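You operate a simulated robot arm through the tools that you are given. There is no shell and no other tool.

You run a simulated robot arm. Do the job below in one go: nothing can be reset, and whatever is moved stays where it is left.

JOB
Put things in order on the top of the blue table. At the end: the silver steel tube stands where the yellow-capped coupling stood; the clear sample bottle (marked "BLUE") from the top of the blue table stands where the silver steel tube stood; the black weight from the top of the blue table stands on top of the white block; the yellow-capped coupling from the top of the blue table stands where the black weight stood; whatever was shut is shut again. Leave all else as you found it, and nothing knocked over.

Only the result counts: the job must be done as asked and must still hold three seconds after the hand-in. Knocking over, shifting, dropping, spilling or breaking anything else fails it.

ROBOT AND FRAMES
A 7-joint arm with a two-finger parallel gripper, fixed in place. Base frame: the origin is at the foot of the arm, x ahead of it, y to its left, z up; the work surface is at about z = 0. Readings come in cm, degrees, newtons and seconds.
With the tool pointing down near the work surface it reaches from about 24 to 62 cm from the base axis. Its first joint turns from -66.0 to 66.0 degrees. Payload 2.6 kg.
The TCP is the grasp point between the finger pads, 3 cm short of the fingertips. In the tool frame z runs along the fingers and y along their closing line. The gripper opens to 9.4 cm. The fingers are 2.8 cm wide and 1 cm thick; the gripper's body (5 by 9.6 cm) begins 5.5 cm behind the TCP.
Orientation is told as [roll, pitch, yaw] about the base's x, y, z axes, in that order, counted from this pose: with the fingers straight down and closing along the base's y, the tool's x points along the base's -x, its y along +y and its z along -z.

CONTROLS
- The arm moves only by the tool send_rows. Its argument "series" is a list of rows, each a list of 7 numbers: the shift along the tool's x, y, z in units of 40 mm (1.0 is 40 mm), then the turn, a rotation vector about the tool's x, y, z in units of 6 degrees (1.0 is 6 degrees), then the opening, from 0 (shut) to 1 (fully open). In form: [[dx, dy, dz, wx, wy, wz, hand], ...]. A call has 1 to 20 rows; each row shifts and turns the commanded pose from where the row before left it, along the tool's axes as they then stand. A call with a number of a shift or a turn outside -1 to 1 is refused whole. Rows are played at 5 a second. More than 5 cm and 8.6 degrees between two rows, or a gripper value outside its range, and nothing of the call is played. A pose out of reach is approached as far as the arm can. The call stops where the force on the tool passes 40 N (or 10 N more than at its start, if that is more) or the arm is blocked; 0.2 s more then pass. Each finger travels about 7.2 cm/s and halts on what it meets, pressing with about 38 N; the grip force reading is that of the motor and also rises with nothing between the fingers. The clock runs only during rows and for 0.2 s after the last one: add rows that do not move to give the fingers time. It gives the time, the measured TCP pose, the force on the tool (base axes), the opening and the grip force at its end, in the units of the frame above (readings bear some noise), with the torque about the TCP (base axes, N m) and any sound that the robot's microphone picked up.
- Cameras (640 x 400 px; columns grow to the right, rows downward): "scene" is fixed at [4.17, 43.17, 57.46]; the picture's right is [-0.74, -0.67, 0.00], its down [-0.33, 0.36, -0.88] and it looks along [0.59, -0.65, -0.48] (base axes); focal length 343 px, centre (320, 200). "wrist" rides on the gripper at [7.6, 1.4, -10.3] in the tool frame; the picture's right is [-0.18, 0.98, 0.00], its down [-0.75, -0.14, -0.64] and it looks along [-0.63, -0.12, 0.77] (tool axes); focal length 243 px, centre (320, 200). There is no depth. A picture from a camera that has moved, and an enlarged one, comes with that camera's place and axes in the base frame and with its lens.
- capture(camera): a new picture of that camera. No time passes.
- enlarge(camera, box): a new picture of the part [left, top, right, bottom] of that camera's present view, enlarged. No time passes.
- job_done(): hands the job in; it is judged then, once.

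Nothing tells you positions but the pictures and the camera data. Unless the task says otherwise, let go and move clear before handing in.

The tools are called after "Emit:" by a JSON object that holds its "op" and its "data". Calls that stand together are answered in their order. send_rows: Moves the arm, as the interface text tells. Its arguments: {"type":"object","properties":{"series":{"type":"array"}},"required":["series"]} The other tools are called the same way: capture (camera) takes a picture; enlarge (camera, box) takes an enlarged picture of a part of a camera's view; job_done () hands the job in.

At the start:

```text
time_s: 0.0
eef_pos: [37.95, 0.27, 31.39]
ee_rot: [0.0, 0.0, -0.1]
contact_force: [-0.7, 0.1, 0.2]
torque: [0.0, 0.0, 0.0]
grip_width: 9.38
gripper_force: 0.1
```

scene: 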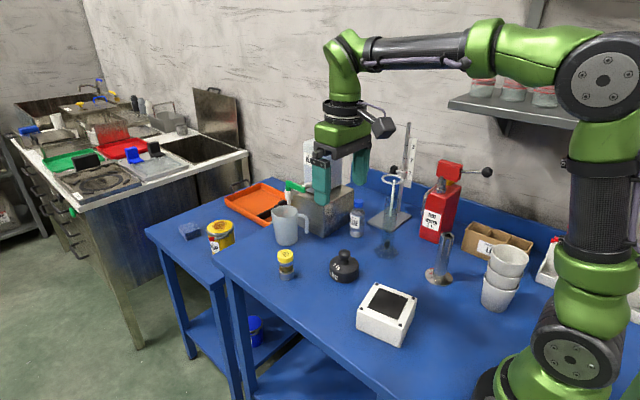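
wrist: 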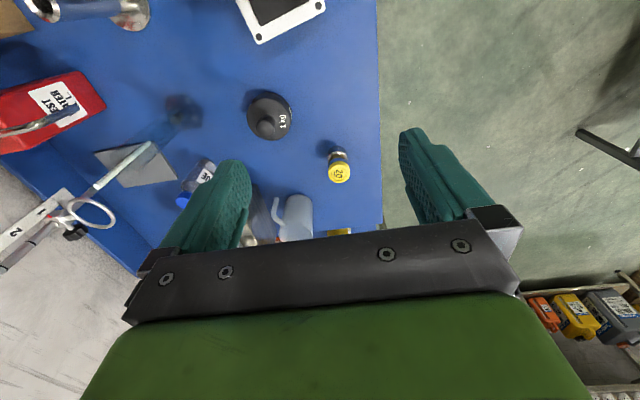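

I see a blue table with a yellow-capped coupling, a black weight, a white block with a black top, a silver tube on a base, a clear bottle with a blue cap, and other items. I'll look closer before moving anything.

Emit:
{"op": "enlarge", "data": {"camera": "scene", "box": [260, 180, 420, 280]}}

Emit:
{"op": "enlarge", "data": {"camera": "scene", "box": [320, 220, 480, 350]}}

Emit:
{"op": "enlarge", "data": {"camera": "scene", "box": [400, 180, 560, 320]}}

Emit:
{"op": "enlarge", "data": {"camera": "wrist", "box": [140, 70, 400, 250]}}

Emit:
{"op": "enlarge", "data": {"camera": "scene", "box": [160, 160, 320, 290]}}

```text
4.00 times, centred on (340, 230) of scene
camera zoom: at [4.17, 43.17, 57.46], right [-0.74, -0.67, 0.0], down [-0.33, 0.36, -0.88], along [0.59, -0.65, -0.48], focal length 1373 px, centre (240, 80)
```

zoom: 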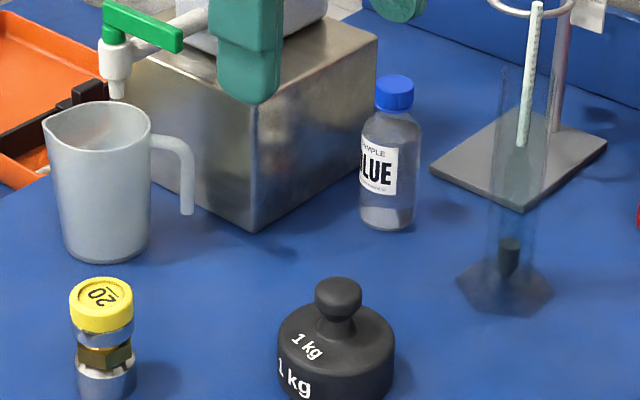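

```text
3.08 times, centred on (400, 285) of scene
camera zoom: at [4.17, 43.17, 57.46], right [-0.74, -0.67, 0.0], down [-0.33, 0.36, -0.88], along [0.59, -0.65, -0.48], focal length 1056 px, centre (74, -62)
```

zoom: 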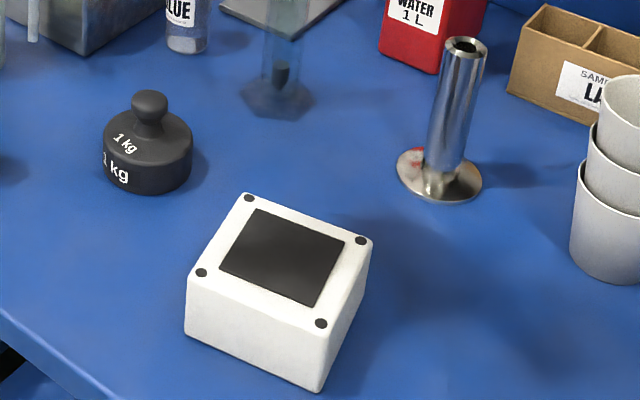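

```text
2.86 times, centred on (480, 250) of scene
camera zoom: at [4.17, 43.17, 57.46], right [-0.74, -0.67, 0.0], down [-0.33, 0.36, -0.88], along [0.59, -0.65, -0.48], focal length 981 px, centre (-137, 57)
```

zoom: 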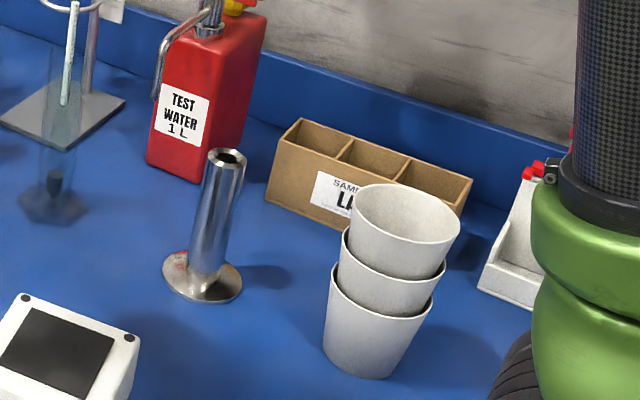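

```text
2.22 times, centred on (270, 160) of wrist
camera zoom: at [30.35, 1.69, 41.74], right [0.18, 0.98, 0.0], down [0.75, -0.14, 0.64], along [0.63, -0.12, -0.77], focal length 539 px, centre (431, 289)
```

zoom: 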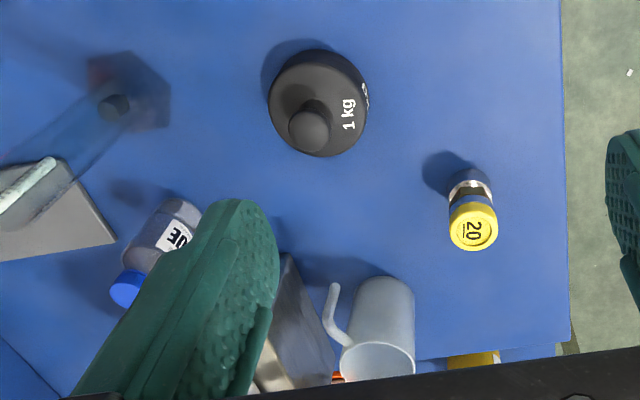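

```text
3.08 times, centred on (240, 225) of scene
camera zoom: at [4.17, 43.17, 57.46], right [-0.74, -0.67, 0.0], down [-0.33, 0.36, -0.88], along [0.59, -0.65, -0.48], focal length 1056 px, centre (566, 123)
```

zoom: 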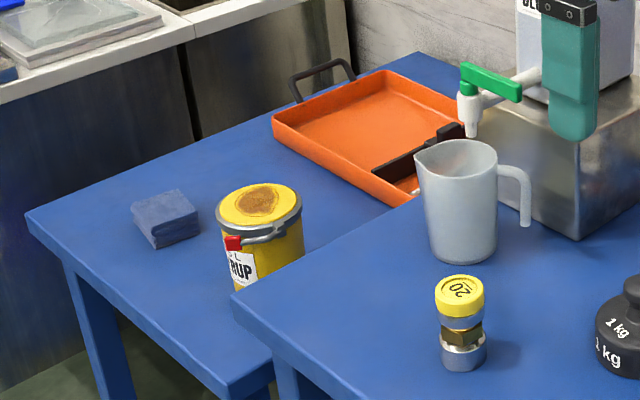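

The pieces are roughly located: coupling near (54, 0.7), weight near (43.8, -9.4), tube near (26, -24), bottle near (52, -25), block centre near (28, -3.5). I'll check the crowded spots more closely before moving.

Emit:
{"op": "enlarge", "data": {"camera": "scene", "box": [340, 110, 440, 270]}}

Emit:
{"op": "enlarge", "data": {"camera": "scene", "box": [270, 120, 370, 200]}}

Emit:
{"op": "enlarge", "data": {"camera": "scene", "box": [400, 140, 520, 290]}}

Emit:
{"op": "enlarge", "data": {"camera": "wrist", "box": [0, 0, 240, 150]}}

Emit:
{"op": "enlarge", "data": {"camera": "scene", "box": [0, 70, 260, 220]}}

```text
2.50 times, centred on (390, 190) of scene
camera zoom: at [4.17, 43.17, 57.46], right [-0.74, -0.67, 0.0], down [-0.33, 0.36, -0.88], along [0.59, -0.65, -0.48], focal length 858 px, centre (145, 225)
```

zoom: 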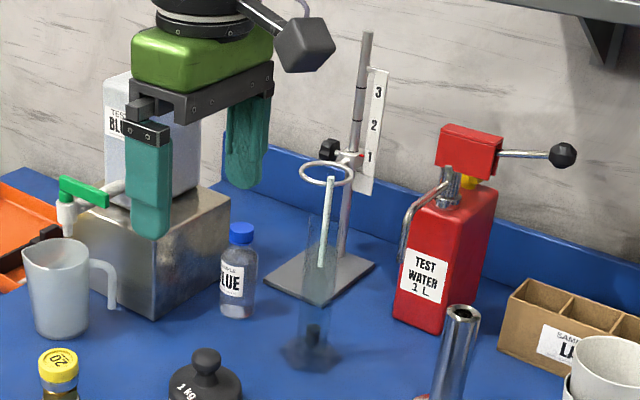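

```text
5.00 times, centred on (320, 160) of scene
camera zoom: at [4.17, 43.17, 57.46], right [-0.74, -0.67, 0.0], down [-0.33, 0.36, -0.88], along [0.59, -0.65, -0.48], focal length 1716 px, centre (320, 400)
```

zoom: 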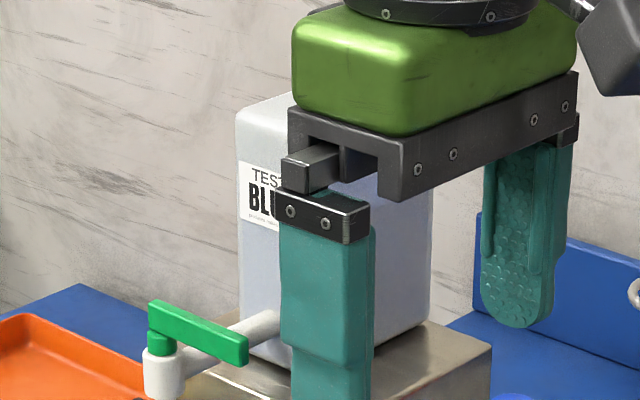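

```text
2.67 times, centred on (460, 215) of scene
camera zoom: at [4.17, 43.17, 57.46], right [-0.74, -0.67, 0.0], down [-0.33, 0.36, -0.88], along [0.59, -0.65, -0.48], focal length 915 px, centre (-53, 160)
```

zoom: 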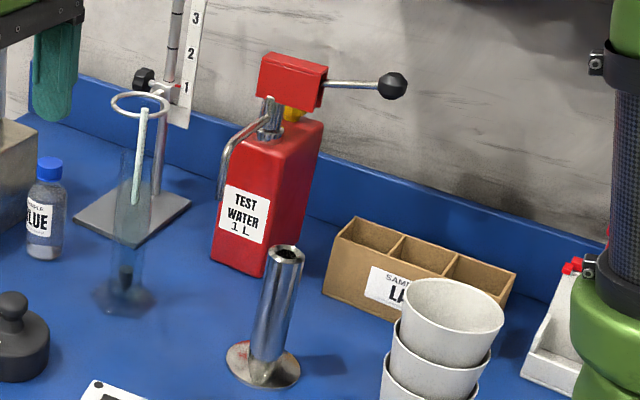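

```text
2.67 times, centred on (120, 75) of wrist
camera zoom: at [30.35, 1.69, 41.74], right [0.18, 0.98, 0.0], down [0.75, -0.14, 0.64], along [0.63, -0.12, -0.77], focal length 647 px, centre (853, 533)
```

zoom: 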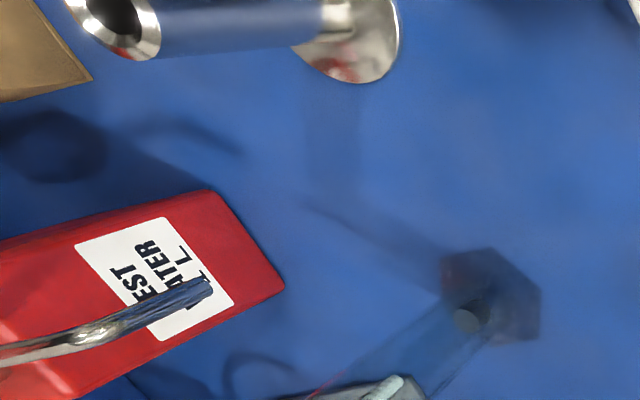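

```text
2.46 times, centred on (130, 145) of scene
camera zoom: at [4.17, 43.17, 57.46], right [-0.74, -0.67, 0.0], down [-0.33, 0.36, -0.88], along [0.59, -0.65, -0.48], focal length 845 px, centre (788, 335)
```

zoom: 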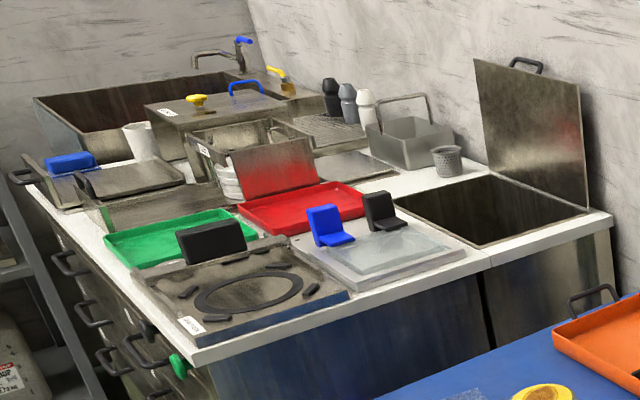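

The target area looks clear. I'll move above the black weight with the gripper open and check alignment with the wrist camera.

Emit:
{"op": "send_rows", "data": {"series": [[-0.244, -0.403, 0.475, 0, 0, 0, 1], [-0.244, -0.403, 0.475, 0, 0, 0, 1], [-0.244, -0.403, 0.475, 0, 0, 0, 1], [-0.244, -0.403, 0.475, 0, 0, 0, 1], [-0.244, -0.403, 0.475, 0, 0, 0, 1], [-0.244, -0.403, 0.475, 0, 0, 0, 1], [0, 0, 0, 0, 0, 0, 1], [0, 0, 0, 0, 0, 0, 1]]}}

Emit:
{"op": "capture", "data": {"camera": "wrist"}}

Emit:
{"op": "capture", "data": {"camera": "scene"}}

```text
time_s: 1.8
eef_pos: [43.75, -9.46, 20.16]
ee_rot: [0.0, -0.1, -0.1]
contact_force: [-0.2, 0.9, 0.4]
torque: [-0.02, -0.02, -0.01]
grip_width: 9.41
gripper_force: 0.0
```

```text
taken
camera wrist: at [36.13, -7.95, 30.51], right [0.18, 0.98, 0.0], down [0.75, -0.14, 0.64], along [0.63, -0.12, -0.77], focal length 243 px, centre (320, 200)
```

wrist: 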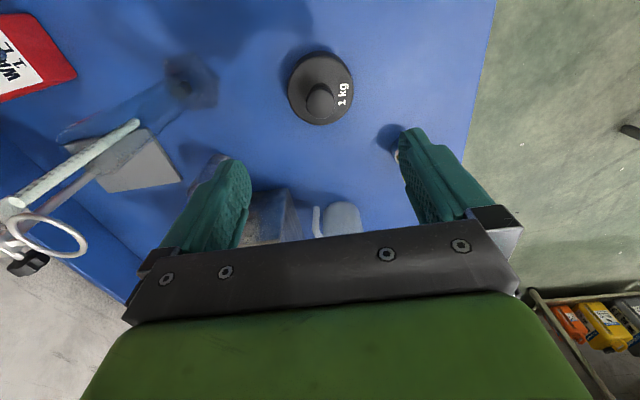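

```text
taken
```

scene: 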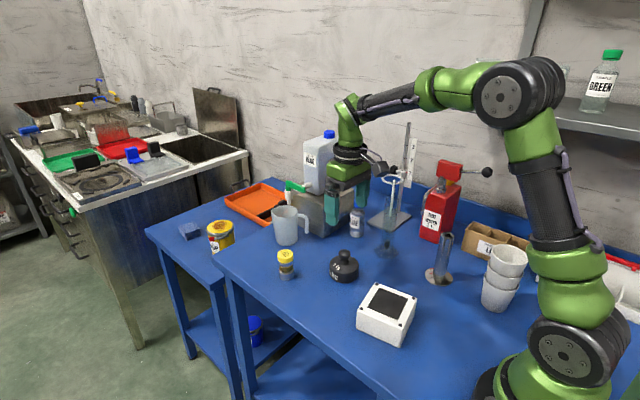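

Emit:
{"op": "enlarge", "data": {"camera": "wrist", "box": [260, 30, 380, 150]}}

Emit:
{"op": "enlarge", "data": {"camera": "scene", "box": [310, 230, 380, 300]}}

```text
3.33 times, centred on (320, 90) of wrist
camera zoom: at [36.13, -7.95, 30.51], right [0.18, 0.98, 0.0], down [0.75, -0.14, 0.64], along [0.63, -0.12, -0.77], focal length 809 px, centre (320, 567)
```

zoom: 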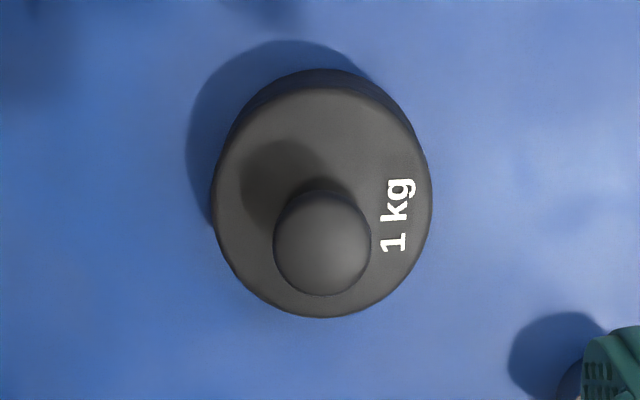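

```text
5.71 times, centred on (345, 265) of scene
camera zoom: at [4.17, 43.17, 57.46], right [-0.74, -0.67, 0.0], down [-0.33, 0.36, -0.88], along [0.59, -0.65, -0.48], focal length 1962 px, centre (177, -171)
```

zoom: 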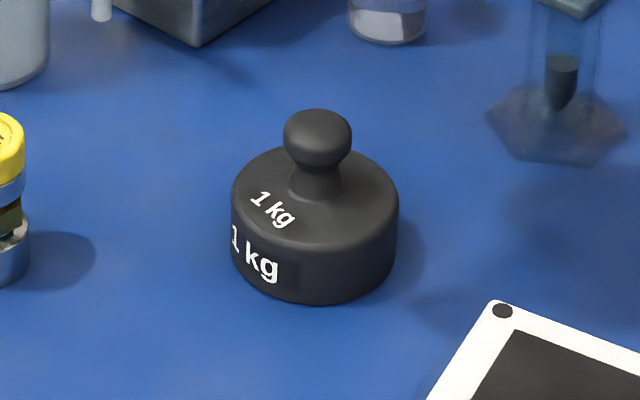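

The hand is centred over the weight (about (43.9, -9.4), 7 cm wide, body about 3 cm high). I'll lower around its body.

Emit:
{"op": "send_rows", "data": {"series": [[-0.03, 0.015, 0.8, 0, 0, 0, 1], [0, 0, 0.8, 0, 0, 0, 1], [0, 0, 0.8, 0, 0, 0, 1], [0, 0, 0.7, 0, 0, 0, 1], [0, 0, 0.5, 0, 0, 0, 1], [0, 0, 0.3, 0, 0, 0, 1], [0, 0, 0, 0, 0, 0, 1], [0, 0, 0, 0, 0, 0, 1]]}}

Emit:
{"op": "capture", "data": {"camera": "wrist"}}

Emit:
{"op": "enlarge", "data": {"camera": "scene", "box": [270, 200, 420, 300]}}

```text
time_s: 3.6
eef_pos: [44.08, -9.22, 4.44]
ee_rot: [0.0, 0.0, 0.0]
contact_force: [-0.4, -0.5, 0.6]
torque: [0.0, 0.0, -0.01]
grip_width: 9.42
gripper_force: 0.0
```

```text
taken
camera wrist: at [36.44, -7.75, 14.77], right [0.18, 0.98, 0.0], down [0.75, -0.14, 0.64], along [0.63, -0.12, -0.77], focal length 243 px, centre (320, 200)
```

wrist: 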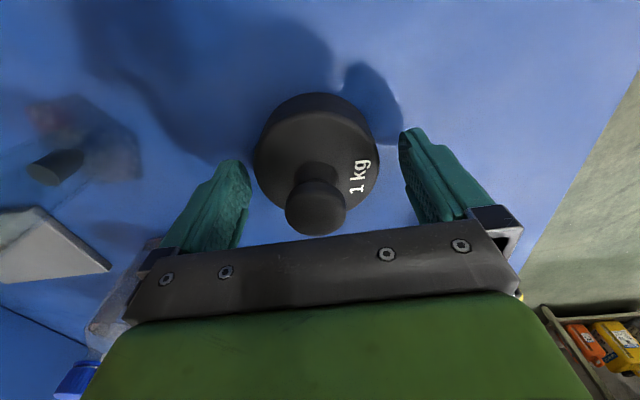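

```text
4.00 times, centred on (345, 250) of scene
camera zoom: at [4.17, 43.17, 57.46], right [-0.74, -0.67, 0.0], down [-0.33, 0.36, -0.88], along [0.59, -0.65, -0.48], focal length 1373 px, centre (220, 0)
```

zoom: 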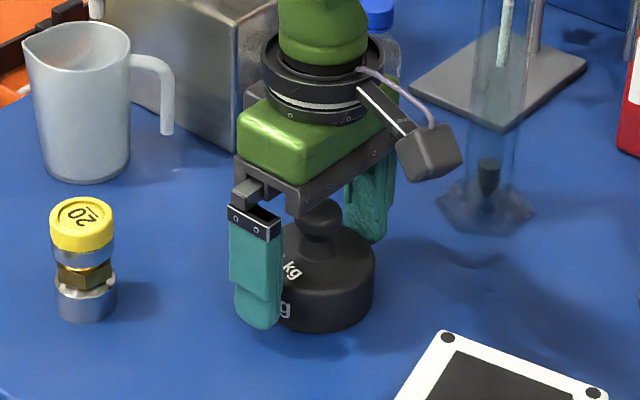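

Emit:
{"op": "send_rows", "data": {"series": [[0, -0.02, 0.12, 0, 0, 0, 1], [0, 0, 0.11, 0, 0, 0, 1], [0, 0, 0, 0, 0, 0, 1], [0, 0, 0, 0, 0, 0, 0.6], [0, 0, 0, 0, 0, 0, 0.6], [0, 0, 0, 0, 0, 0, 0.6], [0, 0, 0, 0, 0, 0, 0.6]]}}

Emit:
{"op": "capture", "data": {"camera": "wrist"}}

```text
time_s: 5.2
eef_pos: [44.06, -9.33, 3.53]
ee_rot: [0.1, 0.0, -0.1]
contact_force: [0.0, -3.1, 0.2]
torque: [-0.11, -0.16, -0.08]
grip_width: 7.05
gripper_force: 38.0
```

```text
taken
camera wrist: at [36.36, -7.9, 13.92], right [0.18, 0.98, 0.0], down [0.75, -0.14, 0.64], along [0.63, -0.12, -0.77], focal length 243 px, centre (320, 200)
```

wrist: 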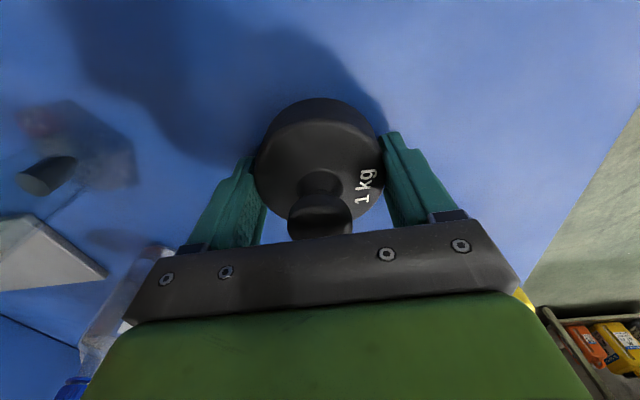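

The weight is gripped. I'll lift it and carry it over the white block (centre about (28.3, -3.5), top at about 5.3).

Emit:
{"op": "send_rows", "data": {"series": [[0, 0, -0.25, 0, 0, 0, 0.55], [0, 0, -0.6, 0, 0, 0, 0.55], [0, 0, -0.8, 0, 0, 0, 0.55], [0, 0, -0.7, 0, 0, 0, 0.55], [0.4, 0.15, 0, 0, 0, 0, 0.55], [0.6, 0.25, 0, 0, 0, 0, 0.55], [0.7, 0.3, 0, 0, 0, 0, 0.55], [0.7, 0.3, 0, 0, 0, 0, 0.55], [0.7, 0.25, 0, 0, 0, 0, 0.55], [0.5, 0.15, 0, 0, 0, 0, 0.55], [0.308, 0.0925, 0, 0, 0, 0, 0.55], [0, 0, 0, 0, 0, 0, 0.55], [0, 0, 0, 0, 0, 0, 0.55]]}}

Emit:
{"op": "capture", "data": {"camera": "scene"}}

Emit:
{"op": "enlarge", "data": {"camera": "scene", "box": [340, 210, 460, 350]}}

Emit:
{"op": "capture", "data": {"camera": "wrist"}}

```text
time_s: 8.0
eef_pos: [28.33, -3.62, 12.83]
ee_rot: [0.0, -0.1, 0.1]
contact_force: [0.4, 0.2, -9.9]
torque: [-0.01, -0.01, 0.01]
grip_width: 7.06
gripper_force: 37.8
```

```text
taken
```

scene: 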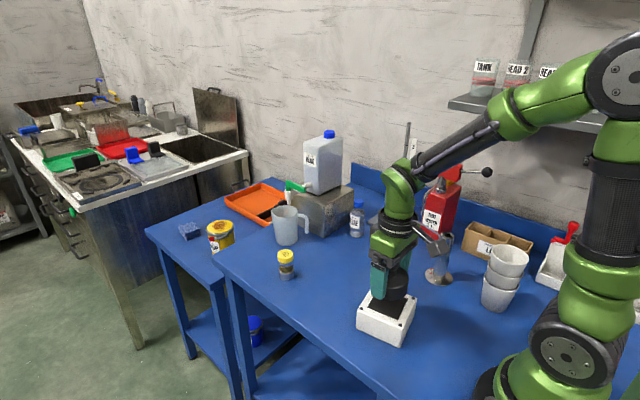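

```text
2.86 times, centred on (400, 280) of scene
camera zoom: at [4.17, 43.17, 57.46], right [-0.74, -0.67, 0.0], down [-0.33, 0.36, -0.88], along [0.59, -0.65, -0.48], focal length 981 px, centre (91, -29)
```

zoom: 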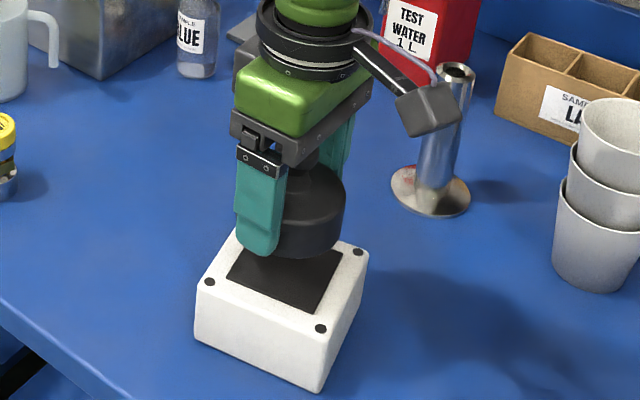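

```text
taken
camera wrist: at [20.72, -2.17, 23.23], right [0.18, 0.98, 0.0], down [0.75, -0.14, 0.64], along [0.63, -0.12, -0.77], focal length 243 px, centre (320, 200)
```

wrist: 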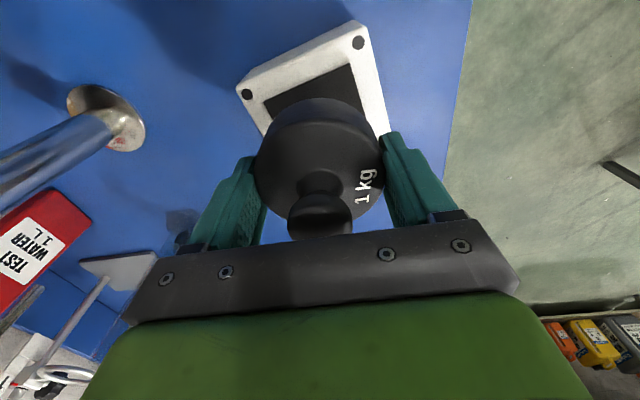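

The weight is over the block and centred. I'll lower in small steps and watch the force.

Emit:
{"op": "send_rows", "data": {"series": [[0, 0, 0.3, 0, 0, 0, 0.55], [0, 0, 0.3, 0, 0, 0, 0.55], [0, 0, 0.2, 0, 0, 0, 0.55], [0, 0, 0.1, 0, 0, 0, 0.55], [0, 0, 0, 0, 0, 0, 0.55]]}}

Emit:
{"op": "enlarge", "data": {"camera": "scene", "box": [340, 250, 430, 350]}}

```text
time_s: 9.2
eef_pos: [28.29, -3.57, 9.29]
ee_rot: [0.1, 0.0, -0.1]
contact_force: [-8.2, -2.1, 17.1]
torque: [-0.01, 0.66, 0.07]
grip_width: 7.01
gripper_force: 38.1
```

```text
4.00 times, centred on (385, 300) of scene
camera zoom: at [4.16, 43.17, 57.46], right [-0.74, -0.67, 0.0], down [-0.33, 0.36, -0.88], along [0.59, -0.65, -0.48], focal length 1373 px, centre (60, -200)
```

zoom: 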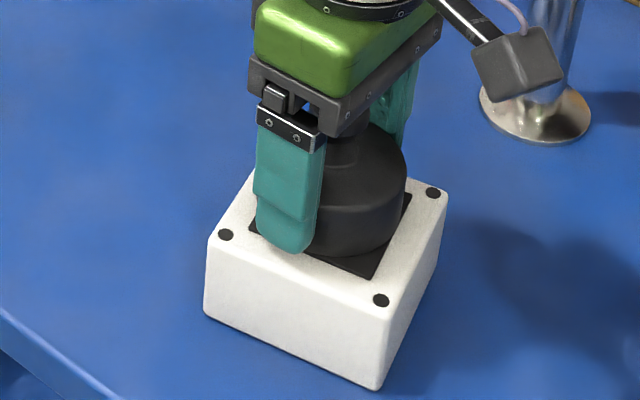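

The weight has touched down on the block and looks centred on the pad. I'll relieve the press slightly, then open.

Emit:
{"op": "send_rows", "data": {"series": [[0, 0, -0.03, 0, 0, 0, 0.55], [0, 0, 0, 0, 0, 0, 0.55]]}}

```text
time_s: 9.8
eef_pos: [28.41, -3.33, 9.31]
ee_rot: [0.0, 0.0, 0.0]
contact_force: [0.4, -0.4, -9.8]
torque: [-0.02, 0.0, 0.02]
grip_width: 7.06
gripper_force: 38.1
```

Emit:
{"op": "send_rows", "data": {"series": [[0, 0, 0.015, 0, 0, 0, 0.55], [0, 0, 0, 0, 0, 0, 0.55]]}}

```text
time_s: 10.4
eef_pos: [28.4, -3.49, 9.36]
ee_rot: [0.0, 0.1, -0.2]
contact_force: [-6.6, 2.1, 10.0]
torque: [-0.4, 0.13, -0.18]
grip_width: 7.06
gripper_force: 37.8
```

Emit:
{"op": "send_rows", "data": {"series": [[0, 0, 0, 0, 0, 0, 0.76], [0, 0, 0, 0, 0, 0, 0.8], [0, 0, 0, 0, 0, 0, 0.9], [0, 0, 0, 0, 0, 0, 1], [0, 0, 0, 0, 0, 0, 1]]}}

Emit:
{"op": "capture", "data": {"camera": "wrist"}}

Emit:
{"op": "enlarge", "data": {"camera": "scene", "box": [340, 250, 430, 350]}}

```text
time_s: 11.6
eef_pos: [28.39, -3.35, 9.36]
ee_rot: [0.0, 0.0, 0.0]
contact_force: [0.0, 0.3, 0.2]
torque: [0.01, -0.03, -0.02]
grip_width: 9.4
gripper_force: 0.0
```

```text
taken
camera wrist: at [20.73, -1.97, 19.63], right [0.18, 0.98, 0.0], down [0.75, -0.14, 0.64], along [0.63, -0.12, -0.77], focal length 243 px, centre (320, 200)
```

wrist: 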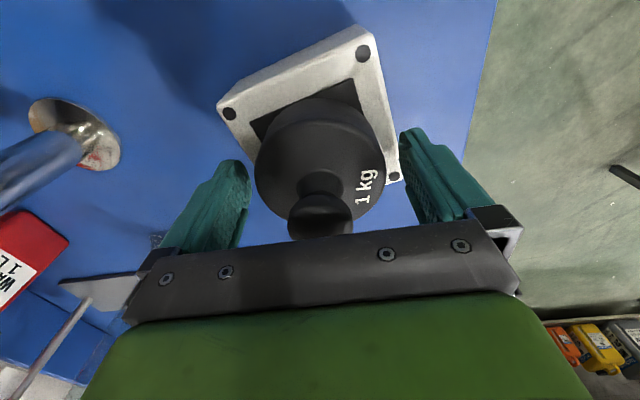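

```text
4.00 times, centred on (385, 300) of scene
camera zoom: at [4.17, 43.17, 57.46], right [-0.74, -0.67, 0.0], down [-0.33, 0.36, -0.88], along [0.59, -0.65, -0.48], focal length 1373 px, centre (60, -200)
```

zoom: 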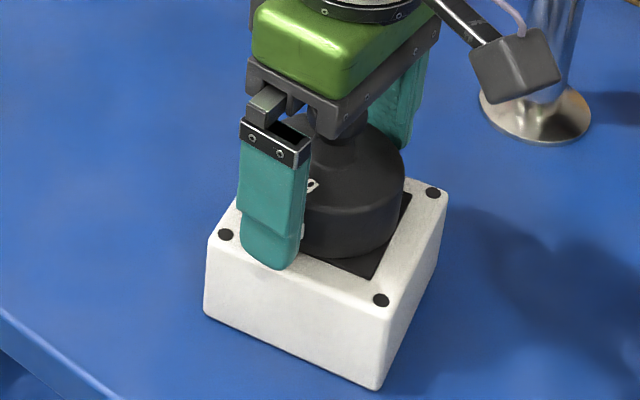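

The weight rests on the block. I'll rise straight up and move to a viewing pose over the yellow-capped coupling.

Emit:
{"op": "send_rows", "data": {"series": [[0, 0, -0.3, 0, 0, 0, 1], [0, 0, -0.7, 0, 0, 0, 1], [0, 0, -1, 0, 0, 0, 1], [0, 0, -1, 0, 0, 0, 1], [-0.6, 0.1, 0, 0, 0, 0, 1], [-0.9, 0.15, 0, 0, 0, 0, 1], [-0.95, 0.15, 0, 0, 0, 0, 1], [-0.95, 0.15, 0, 0, 0, 0, 1], [-0.95, 0.15, 0, 0, 0, 0, 1], [-0.9, 0.15, 0, 0, 0, 0, 1], [-0.7, 0.1, 0, 0, 0, 0, 1], [-0.4, 0.0875, 0, 0, 0, 0, 1], [0, 0, 0, 0, 0, 0, 1], [0, 0, 0, 0, 0, 0, 1]]}}

Emit:
{"op": "capture", "data": {"camera": "wrist"}}

Emit:
{"op": "capture", "data": {"camera": "scene"}}

Emit:
{"op": "enlarge", "data": {"camera": "scene", "box": [340, 230, 430, 350]}}

Emit:
{"op": "enlarge", "data": {"camera": "wrist", "box": [260, 0, 400, 140]}}

```text
time_s: 14.6
eef_pos: [53.62, 0.8, 21.27]
ee_rot: [0.0, -0.1, 0.0]
contact_force: [-1.0, 0.7, -0.3]
torque: [-0.03, 0.01, -0.01]
grip_width: 9.39
gripper_force: 0.0
```

```text
taken
camera wrist: at [46.02, 2.12, 31.65], right [0.18, 0.98, 0.0], down [0.75, -0.14, 0.64], along [0.63, -0.12, -0.77], focal length 243 px, centre (320, 200)
```

wrist: 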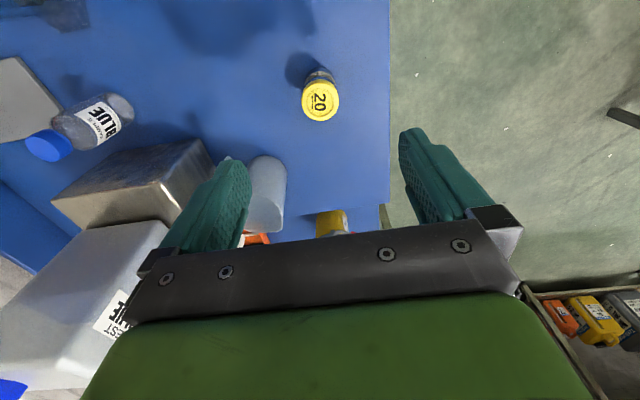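

```text
taken
```

scene: 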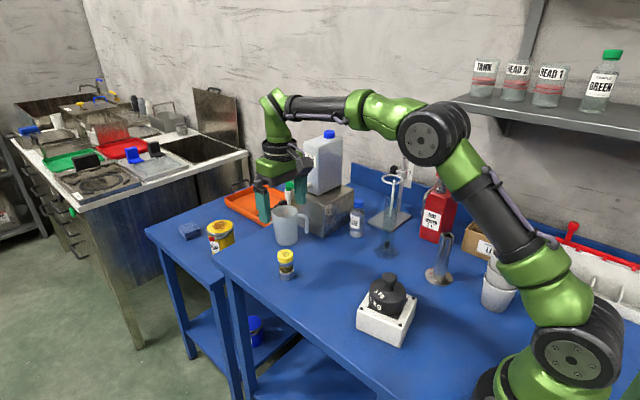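

```text
3.33 times, centred on (385, 290) of scene
camera zoom: at [4.17, 43.17, 57.46], right [-0.74, -0.67, 0.0], down [-0.33, 0.36, -0.88], along [0.59, -0.65, -0.48], focal length 1144 px, centre (103, -100)
```

zoom: 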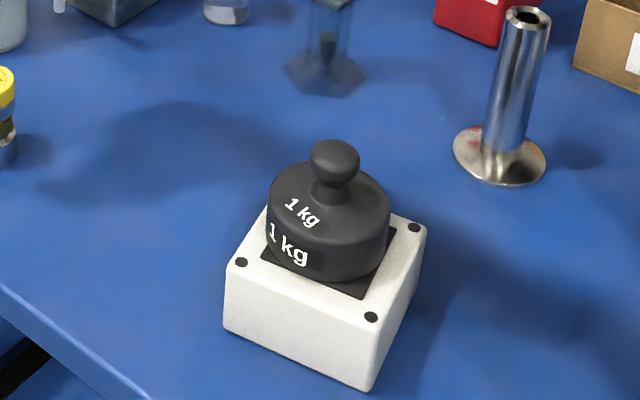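

```text
2.86 times, centred on (330, 70) of wrist
camera zoom: at [46.02, 2.12, 31.65], right [0.18, 0.98, 0.0], down [0.75, -0.14, 0.64], along [0.63, -0.12, -0.77], focal length 693 px, centre (291, 571)
```

zoom: 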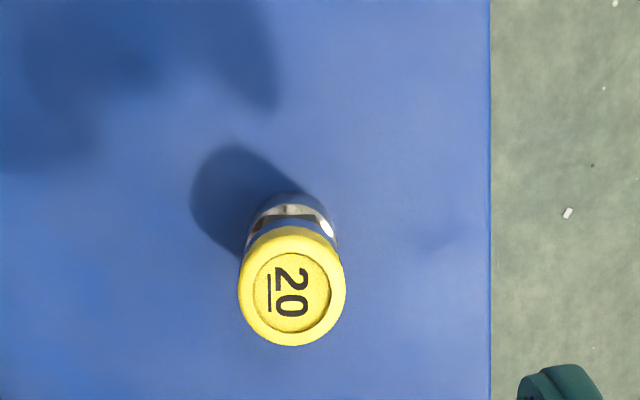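

The weight is centred and stable on the block. The coupling is at about (53.9, 0.7) and 7 cm tall, so I'll descend around it.

Emit:
{"op": "send_rows", "data": {"series": [[-0.05, 0, 0.6, 0, 0, 0, 1], [0, 0, 0.8, 0, 0, 0, 1], [0, 0, 0.8, 0, 0, 0, 1], [0, 0, 0.8, 0, 0, 0, 1], [0, 0, 0.6, 0, 0, 0, 1], [0, 0, 0.4, 0, 0, 0, 1], [0, 0, 0.2, 0, 0, 0, 1], [0, 0, 0.15, 0, 0, 0, 1], [0, 0, 0, 0, 0, 0, 1]]}}

Emit:
{"op": "capture", "data": {"camera": "wrist"}}

Emit:
{"op": "enlarge", "data": {"camera": "scene", "box": [220, 200, 360, 300]}}

```text
time_s: 16.6
eef_pos: [53.89, 0.71, 4.09]
ee_rot: [0.0, 0.0, -0.2]
contact_force: [0.0, -0.6, 1.2]
torque: [0.02, 0.02, -0.03]
grip_width: 9.38
gripper_force: 0.1
```

```text
taken
camera wrist: at [46.39, 2.18, 14.34], right [0.18, 0.98, 0.0], down [0.75, -0.14, 0.64], along [0.63, -0.12, -0.77], focal length 243 px, centre (320, 200)
```

wrist: 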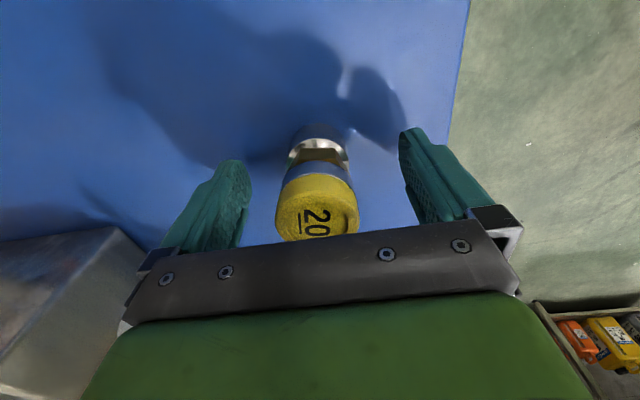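

```text
4.00 times, centred on (290, 250) of scene
camera zoom: at [4.17, 43.17, 57.46], right [-0.74, -0.67, 0.0], down [-0.33, 0.36, -0.88], along [0.59, -0.65, -0.48], focal length 1373 px, centre (440, 0)
```

zoom: 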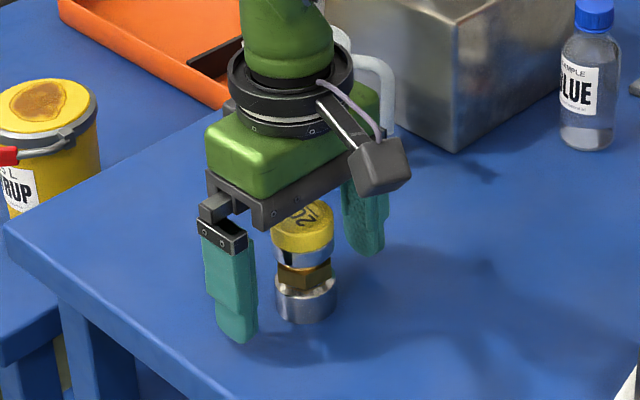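

Emit:
{"op": "send_rows", "data": {"series": [[0, 0, 0.04, 0, 0, 0, 1], [0, 0, 0, 0, 0, 0, 0.8], [0, 0, 0, 0, 0, 0, 0.6], [0, 0, 0, 0, 0, 0, 0.45], [0, 0, 0, 0, 0, 0, 0.35], [0, 0, 0, 0, 0, 0, 0.25], [0, 0, 0, 0, 0, 0, 0.2], [0, 0, 0, 0, 0, 0, 0.2]]}}

Emit:
{"op": "capture", "data": {"camera": "wrist"}}

Emit:
{"op": "enlarge", "data": {"camera": "scene", "box": [240, 220, 340, 300]}}

```text
time_s: 18.4
eef_pos: [54.11, 0.72, 3.88]
ee_rot: [-0.1, 0.0, -0.1]
contact_force: [0.5, -1.7, 0.3]
torque: [-0.01, 0.01, -0.01]
grip_width: 3.67
gripper_force: 37.5
```

```text
taken
camera wrist: at [46.39, 2.18, 14.17], right [0.18, 0.98, 0.0], down [0.75, -0.14, 0.64], along [0.63, -0.12, -0.77], focal length 243 px, centre (320, 200)
```

wrist: 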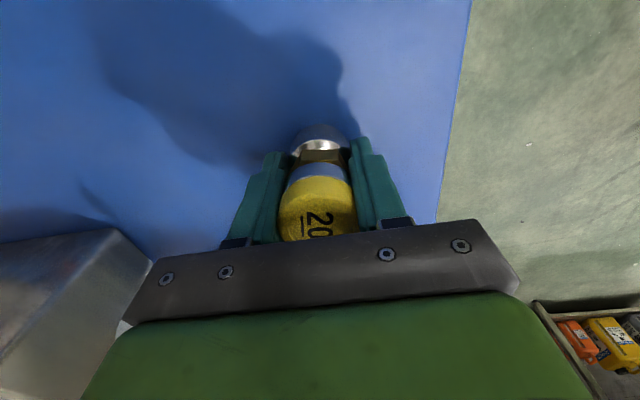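

```text
5.00 times, centred on (290, 260) of scene
camera zoom: at [4.17, 43.17, 57.46], right [-0.74, -0.67, 0.0], down [-0.33, 0.36, -0.88], along [0.59, -0.65, -0.48], focal length 1716 px, centre (470, -100)
```

zoom: 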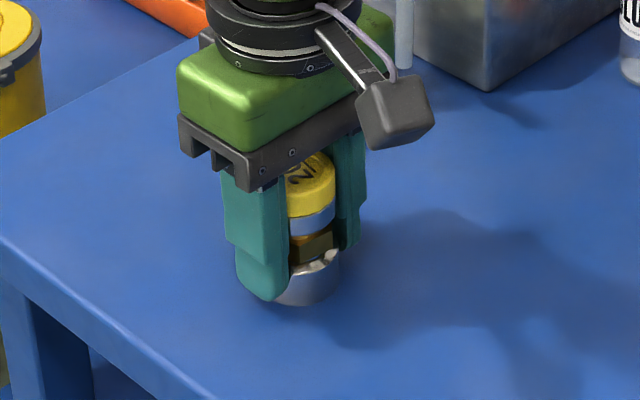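

The coupling is gripped (3.67 cm). I'll lift it, carry it to the weight's old spot (43.9, -9.4) and stop just above the table.

Emit:
{"op": "send_rows", "data": {"series": [[0, 0, -0.25, 0, 0, 0, 0.2], [0, 0, -0.55, 0, 0, 0, 0.2], [0, 0, -0.7, 0, 0, 0, 0.2], [0.3, -0.325, 0, 0, 0, 0, 0.2], [0.5, -0.5, 0, 0, 0, 0, 0.2], [0.6, -0.6, 0, 0, 0, 0, 0.2], [0.6, -0.6, 0, 0, 0, 0, 0.2], [0.5, -0.5, 0, 0, 0, 0, 0.2], [0, 0, 0, 0, 0, 0, 0.2], [0, 0, 0.5, 0, 0, 0, 0.2], [0, 0, 0.5, 0, 0, 0, 0.2], [0, 0, 0.3, 0, 0, 0, 0.2], [0, 0, 0, 0, 0, 0, 0.2]]}}

Emit:
{"op": "enlarge", "data": {"camera": "scene", "box": [290, 210, 410, 300]}}

Emit:
{"op": "capture", "data": {"camera": "wrist"}}

```text
time_s: 21.2
eef_pos: [43.97, -9.57, 4.55]
ee_rot: [0.0, 0.0, 0.1]
contact_force: [0.6, 0.2, -2.9]
torque: [-0.03, 0.03, -0.01]
grip_width: 3.71
gripper_force: 38.0
```

```text
4.44 times, centred on (350, 255) of scene
camera zoom: at [4.17, 43.17, 57.46], right [-0.74, -0.67, 0.0], down [-0.33, 0.36, -0.88], along [0.59, -0.65, -0.48], focal length 1526 px, centre (187, -44)
```

zoom: 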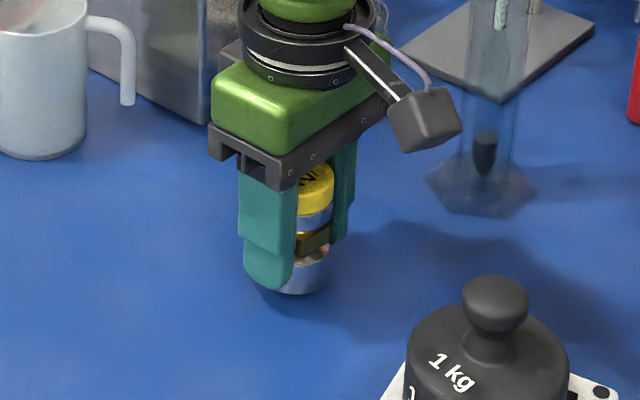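

```text
taken
camera wrist: at [36.38, -8.13, 14.95], right [0.18, 0.98, 0.0], down [0.75, -0.14, 0.64], along [0.63, -0.12, -0.77], focal length 243 px, centre (320, 200)
```

wrist: 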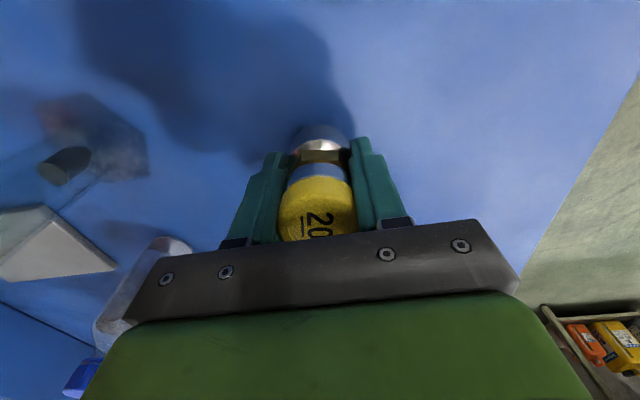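

Emit:
{"op": "send_rows", "data": {"series": [[0, 0, 0.1, 0, 0, 0, 0.2], [0, 0, 0.07, 0, 0, 0, 0.2], [0, 0, 0.02, 0, 0, 0, 0.2], [0, 0, 0, 0, 0, 0, 0.2]]}}

```text
time_s: 22.2
eef_pos: [43.95, -9.55, 3.82]
ee_rot: [-0.1, 0.0, 0.0]
contact_force: [-0.5, -0.3, -3.0]
torque: [0.0, -0.02, -0.02]
grip_width: 3.71
gripper_force: 38.2
```

Emit:
{"op": "send_rows", "data": {"series": [[0, 0, 0.012, 0, 0, 0, 0.2], [0, 0, 0, 0, 0, 0, 0.2]]}}

```text
time_s: 22.8
eef_pos: [44.03, -9.56, 3.82]
ee_rot: [0.0, -0.1, -0.1]
contact_force: [0.1, -0.1, 2.1]
torque: [0.06, 0.13, 0.0]
grip_width: 3.71
gripper_force: 37.8
```

Light contact with the table. Opening now.

Emit:
{"op": "send_rows", "data": {"series": [[0, 0, 0, 0, 0, 0, 0.42], [0, 0, 0, 0, 0, 0, 0.5], [0, 0, 0, 0, 0, 0, 0.7], [0, 0, 0, 0, 0, 0, 0.9], [0, 0, 0, 0, 0, 0, 1], [0, 0, 0, 0, 0, 0, 1]]}}

Emit:
{"op": "capture", "data": {"camera": "wrist"}}

Emit:
{"op": "enlarge", "data": {"camera": "scene", "box": [290, 210, 410, 300]}}

```text
time_s: 24.2
eef_pos: [43.93, -9.52, 3.77]
ee_rot: [0.0, 0.0, 0.0]
contact_force: [0.7, -0.5, -0.5]
torque: [0.0, -0.02, 0.01]
grip_width: 9.4
gripper_force: 0.3
```

```text
taken
camera wrist: at [36.31, -8.01, 14.13], right [0.18, 0.98, 0.0], down [0.75, -0.14, 0.64], along [0.63, -0.12, -0.77], focal length 243 px, centre (320, 200)
```

wrist: 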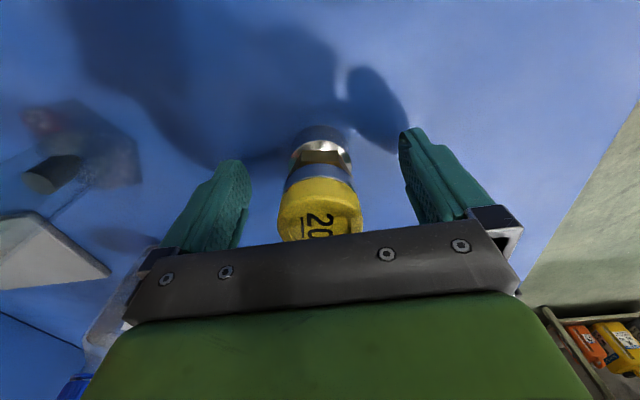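

```text
4.44 times, centred on (350, 255) of scene
camera zoom: at [4.17, 43.17, 57.46], right [-0.74, -0.67, 0.0], down [-0.33, 0.36, -0.88], along [0.59, -0.65, -0.48], focal length 1526 px, centre (187, -44)
```

zoom: 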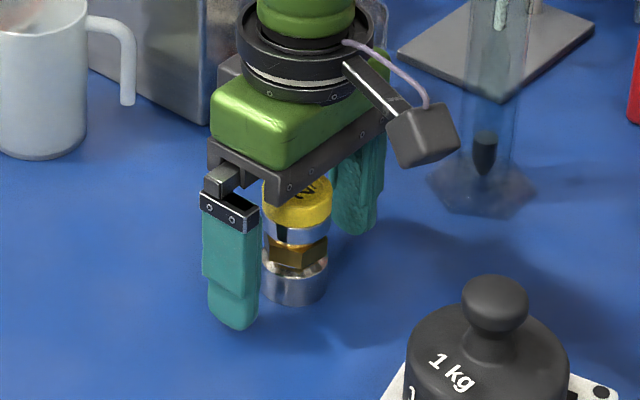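

The coupling stands at the weight's old spot. I'll rise and go to a viewing pose above the silver tube.

Emit:
{"op": "send_rows", "data": {"series": [[0, 0, -0.4, 0, 0, 0, 1], [0, 0, -0.8, 0, 0, 0, 1], [0, 0, -1, 0, 0, 0, 1], [0, 0, -1, 0, 0, 0, 1], [0, 0, -0.9, 0, 0, 0, 1], [0, 0, -0.46, 0, 0, 0, 1], [0.4, -0.3, 0, 0, 0, 0, 1], [0.7, -0.6, 0, 0, 0, 0, 1], [0.75, -0.65, 0, 0, 0, 0, 1], [0.75, -0.65, 0, 0, 0, 0, 1], [0.75, -0.65, 0, 0, 0, 0, 1], [0.6, -0.55, 0, 0, 0, 0, 1], [0.4, -0.3, 0, 0, 0, 0, 1], [0, 0, 0, 0, 0, 0, 1], [0, 0, 0, 0, 0, 0, 1]]}}

Emit:
{"op": "capture", "data": {"camera": "wrist"}}

Emit:
{"op": "capture", "data": {"camera": "scene"}}

Emit:
{"op": "enlarge", "data": {"camera": "wrist", "box": [250, 0, 410, 160]}}

Emit:
{"op": "enlarge", "data": {"camera": "scene", "box": [300, 230, 400, 290]}}

```text
time_s: 27.4
eef_pos: [26.49, -24.27, 21.87]
ee_rot: [0.1, -0.1, 0.0]
contact_force: [0.5, 0.0, 0.6]
torque: [0.0, 0.01, -0.02]
grip_width: 9.42
gripper_force: 0.1
```

```text
taken
camera wrist: at [18.92, -22.83, 32.19], right [0.18, 0.98, 0.0], down [0.75, -0.14, 0.64], along [0.63, -0.12, -0.77], focal length 243 px, centre (320, 200)
```

wrist: 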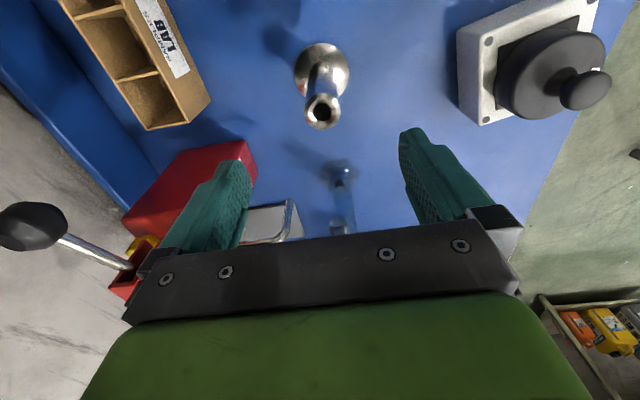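

```text
taken
```

scene: 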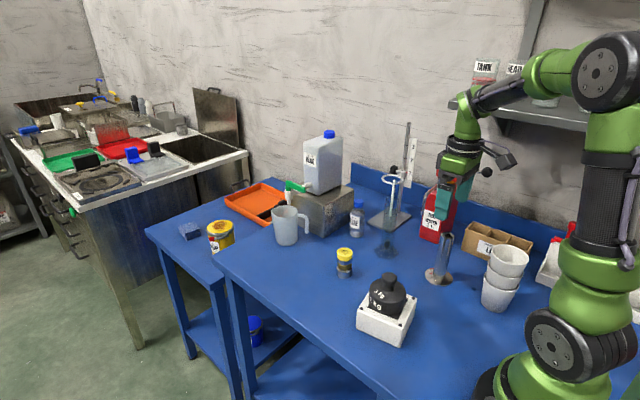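

```text
2.50 times, centred on (330, 80) of wrist
camera zoom: at [18.92, -22.83, 32.19], right [0.18, 0.98, 0.0], down [0.75, -0.14, 0.64], along [0.63, -0.12, -0.77], focal length 606 px, centre (295, 500)
```

zoom: 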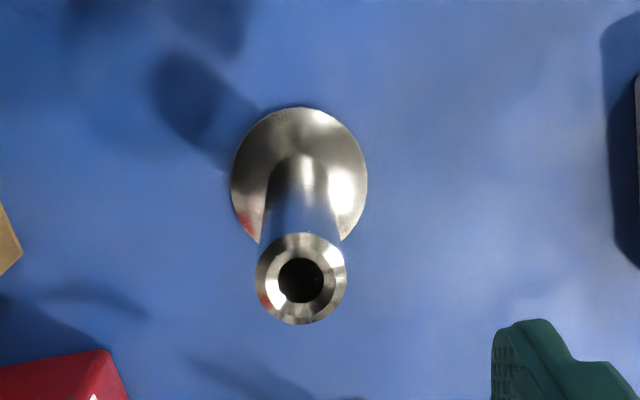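

```text
6.40 times, centred on (350, 260) of scene
camera zoom: at [4.17, 43.17, 57.46], right [-0.74, -0.67, 0.0], down [-0.33, 0.36, -0.88], along [0.59, -0.65, -0.48], focal length 2197 px, centre (128, -184)
```

zoom: 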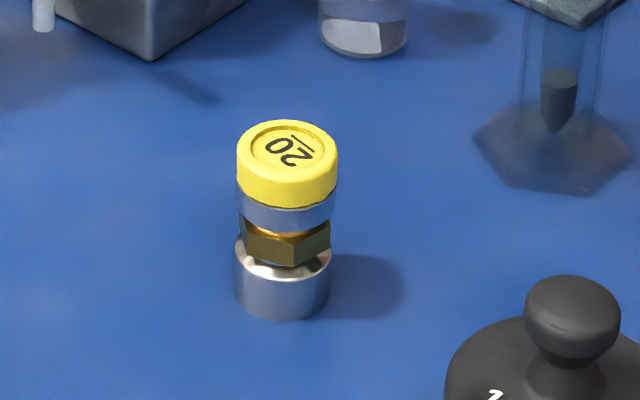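

Emit:
{"op": "enlarge", "data": {"camera": "scene", "box": [400, 220, 490, 290]}}

```text
5.71 times, centred on (445, 255) of scene
camera zoom: at [4.17, 43.17, 57.46], right [-0.74, -0.67, 0.0], down [-0.33, 0.36, -0.88], along [0.59, -0.65, -0.48], focal length 1962 px, centre (-394, -114)
```

zoom: 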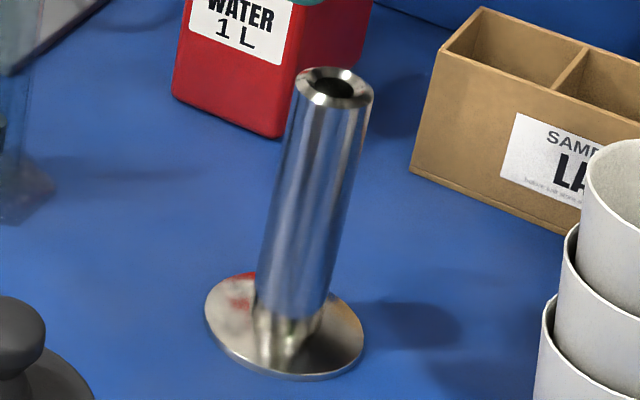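

The tube is at about (25.65, -23.9) and roughly 13 cm tall. I'll centre on it and descend partway to check.

Emit:
{"op": "send_rows", "data": {"series": [[0.1, 0.04, 0, 0, 0, 0, 1], [0.1125, 0.04, 0.3, 0, 0, 0, 1], [0, 0, 0.6, 0, 0, 0, 1], [0, 0, 0.7, 0, 0, 0, 1], [0, 0, 0.6, 0, 0, 0, 1], [0, 0, 0.4, 0, 0, 0, 1], [0, 0, 0, 0, 0, 0, 1], [0, 0, 0, 0, 0, 0, 1]]}}

Emit:
{"op": "capture", "data": {"camera": "wrist"}}

Emit:
{"op": "enlarge", "data": {"camera": "scene", "box": [400, 170, 540, 310]}}

```text
time_s: 29.2
eef_pos: [25.68, -23.87, 11.45]
ee_rot: [0.0, 0.0, 0.0]
contact_force: [0.4, -0.3, -0.2]
torque: [-0.02, -0.01, -0.01]
grip_width: 9.38
gripper_force: 0.0
```

```text
taken
camera wrist: at [18.07, -22.44, 21.79], right [0.18, 0.98, 0.0], down [0.75, -0.14, 0.64], along [0.63, -0.12, -0.77], focal length 243 px, centre (320, 200)
```

wrist: 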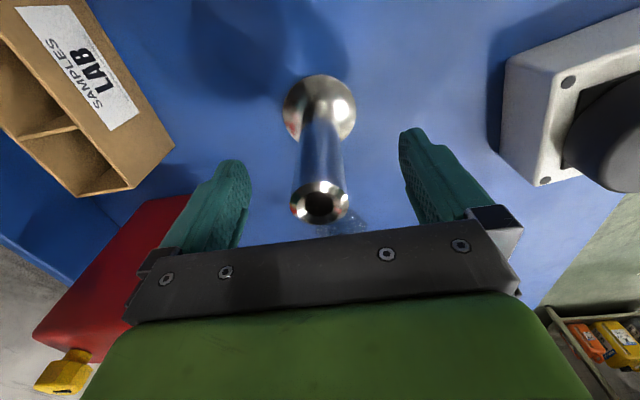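

```text
2.86 times, centred on (470, 240) of scene
camera zoom: at [4.17, 43.17, 57.46], right [-0.74, -0.67, 0.0], down [-0.33, 0.36, -0.88], along [0.59, -0.65, -0.48], focal length 981 px, centre (-109, 86)
```

zoom: 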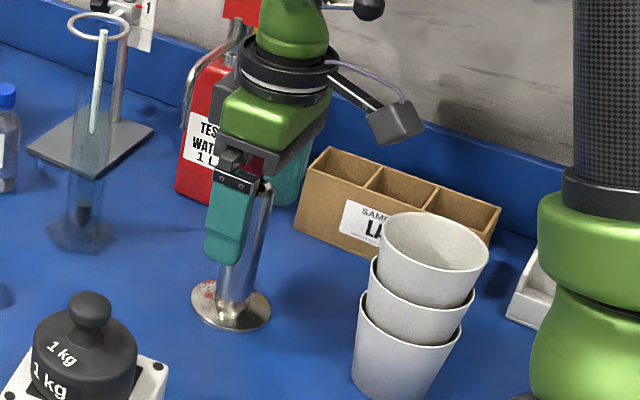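

Emit:
{"op": "send_rows", "data": {"series": [[0, 0, 0.3, 0, 0, 0, 1], [0, 0, 0.275, 0, 0, 0, 1], [0, 0, 0, 0, 0, 0, 1], [0, 0, 0, 0, 0, 0, 0.8], [0, 0, 0, 0, 0, 0, 0.6], [0, 0, 0, 0, 0, 0, 0.45], [0, 0, 0, 0, 0, 0, 0.35], [0, 0, 0, 0, 0, 0, 0.28], [0, 0, 0, 0, 0, 0, 0.2], [0, 0, 0, 0, 0, 0, 0.15], [0, 0, 0, 0, 0, 0, 0.15]]}}

Emit:
{"op": "capture", "data": {"camera": "wrist"}}

Emit:
{"op": "enlarge", "data": {"camera": "scene", "box": [400, 190, 500, 300]}}

```text
time_s: 31.6
eef_pos: [25.65, -23.97, 9.38]
ee_rot: [0.0, 0.0, 0.1]
contact_force: [-0.6, 0.5, 0.2]
torque: [0.04, -0.01, -0.01]
grip_width: 2.81
gripper_force: 38.3
```

```text
taken
camera wrist: at [18.08, -22.56, 19.7], right [0.18, 0.98, 0.0], down [0.75, -0.14, 0.64], along [0.63, -0.12, -0.77], focal length 243 px, centre (320, 200)
```

wrist: 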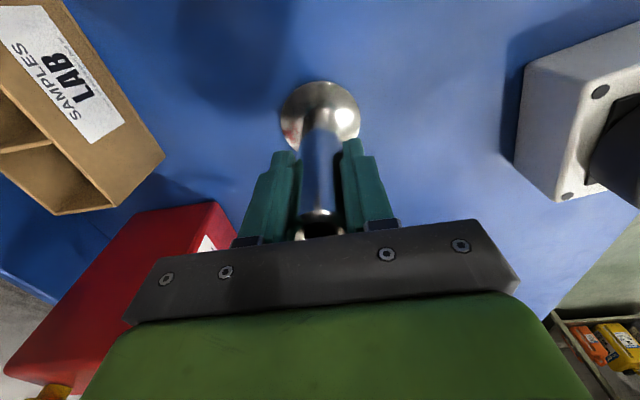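

```text
3.64 times, centred on (450, 245) of scene
camera zoom: at [4.17, 43.17, 57.46], right [-0.74, -0.67, 0.0], down [-0.33, 0.36, -0.88], along [0.59, -0.65, -0.48], focal length 1248 px, centre (-153, 36)
```

zoom: 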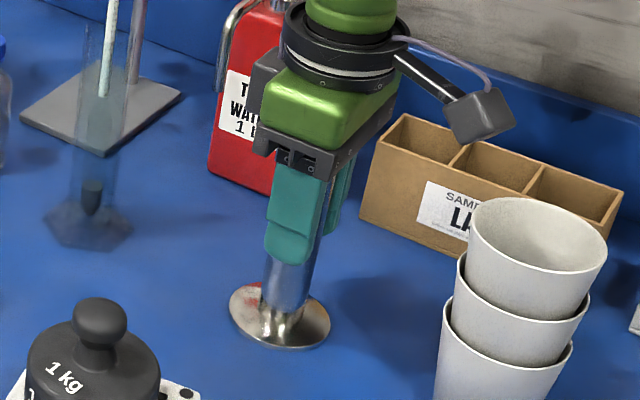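

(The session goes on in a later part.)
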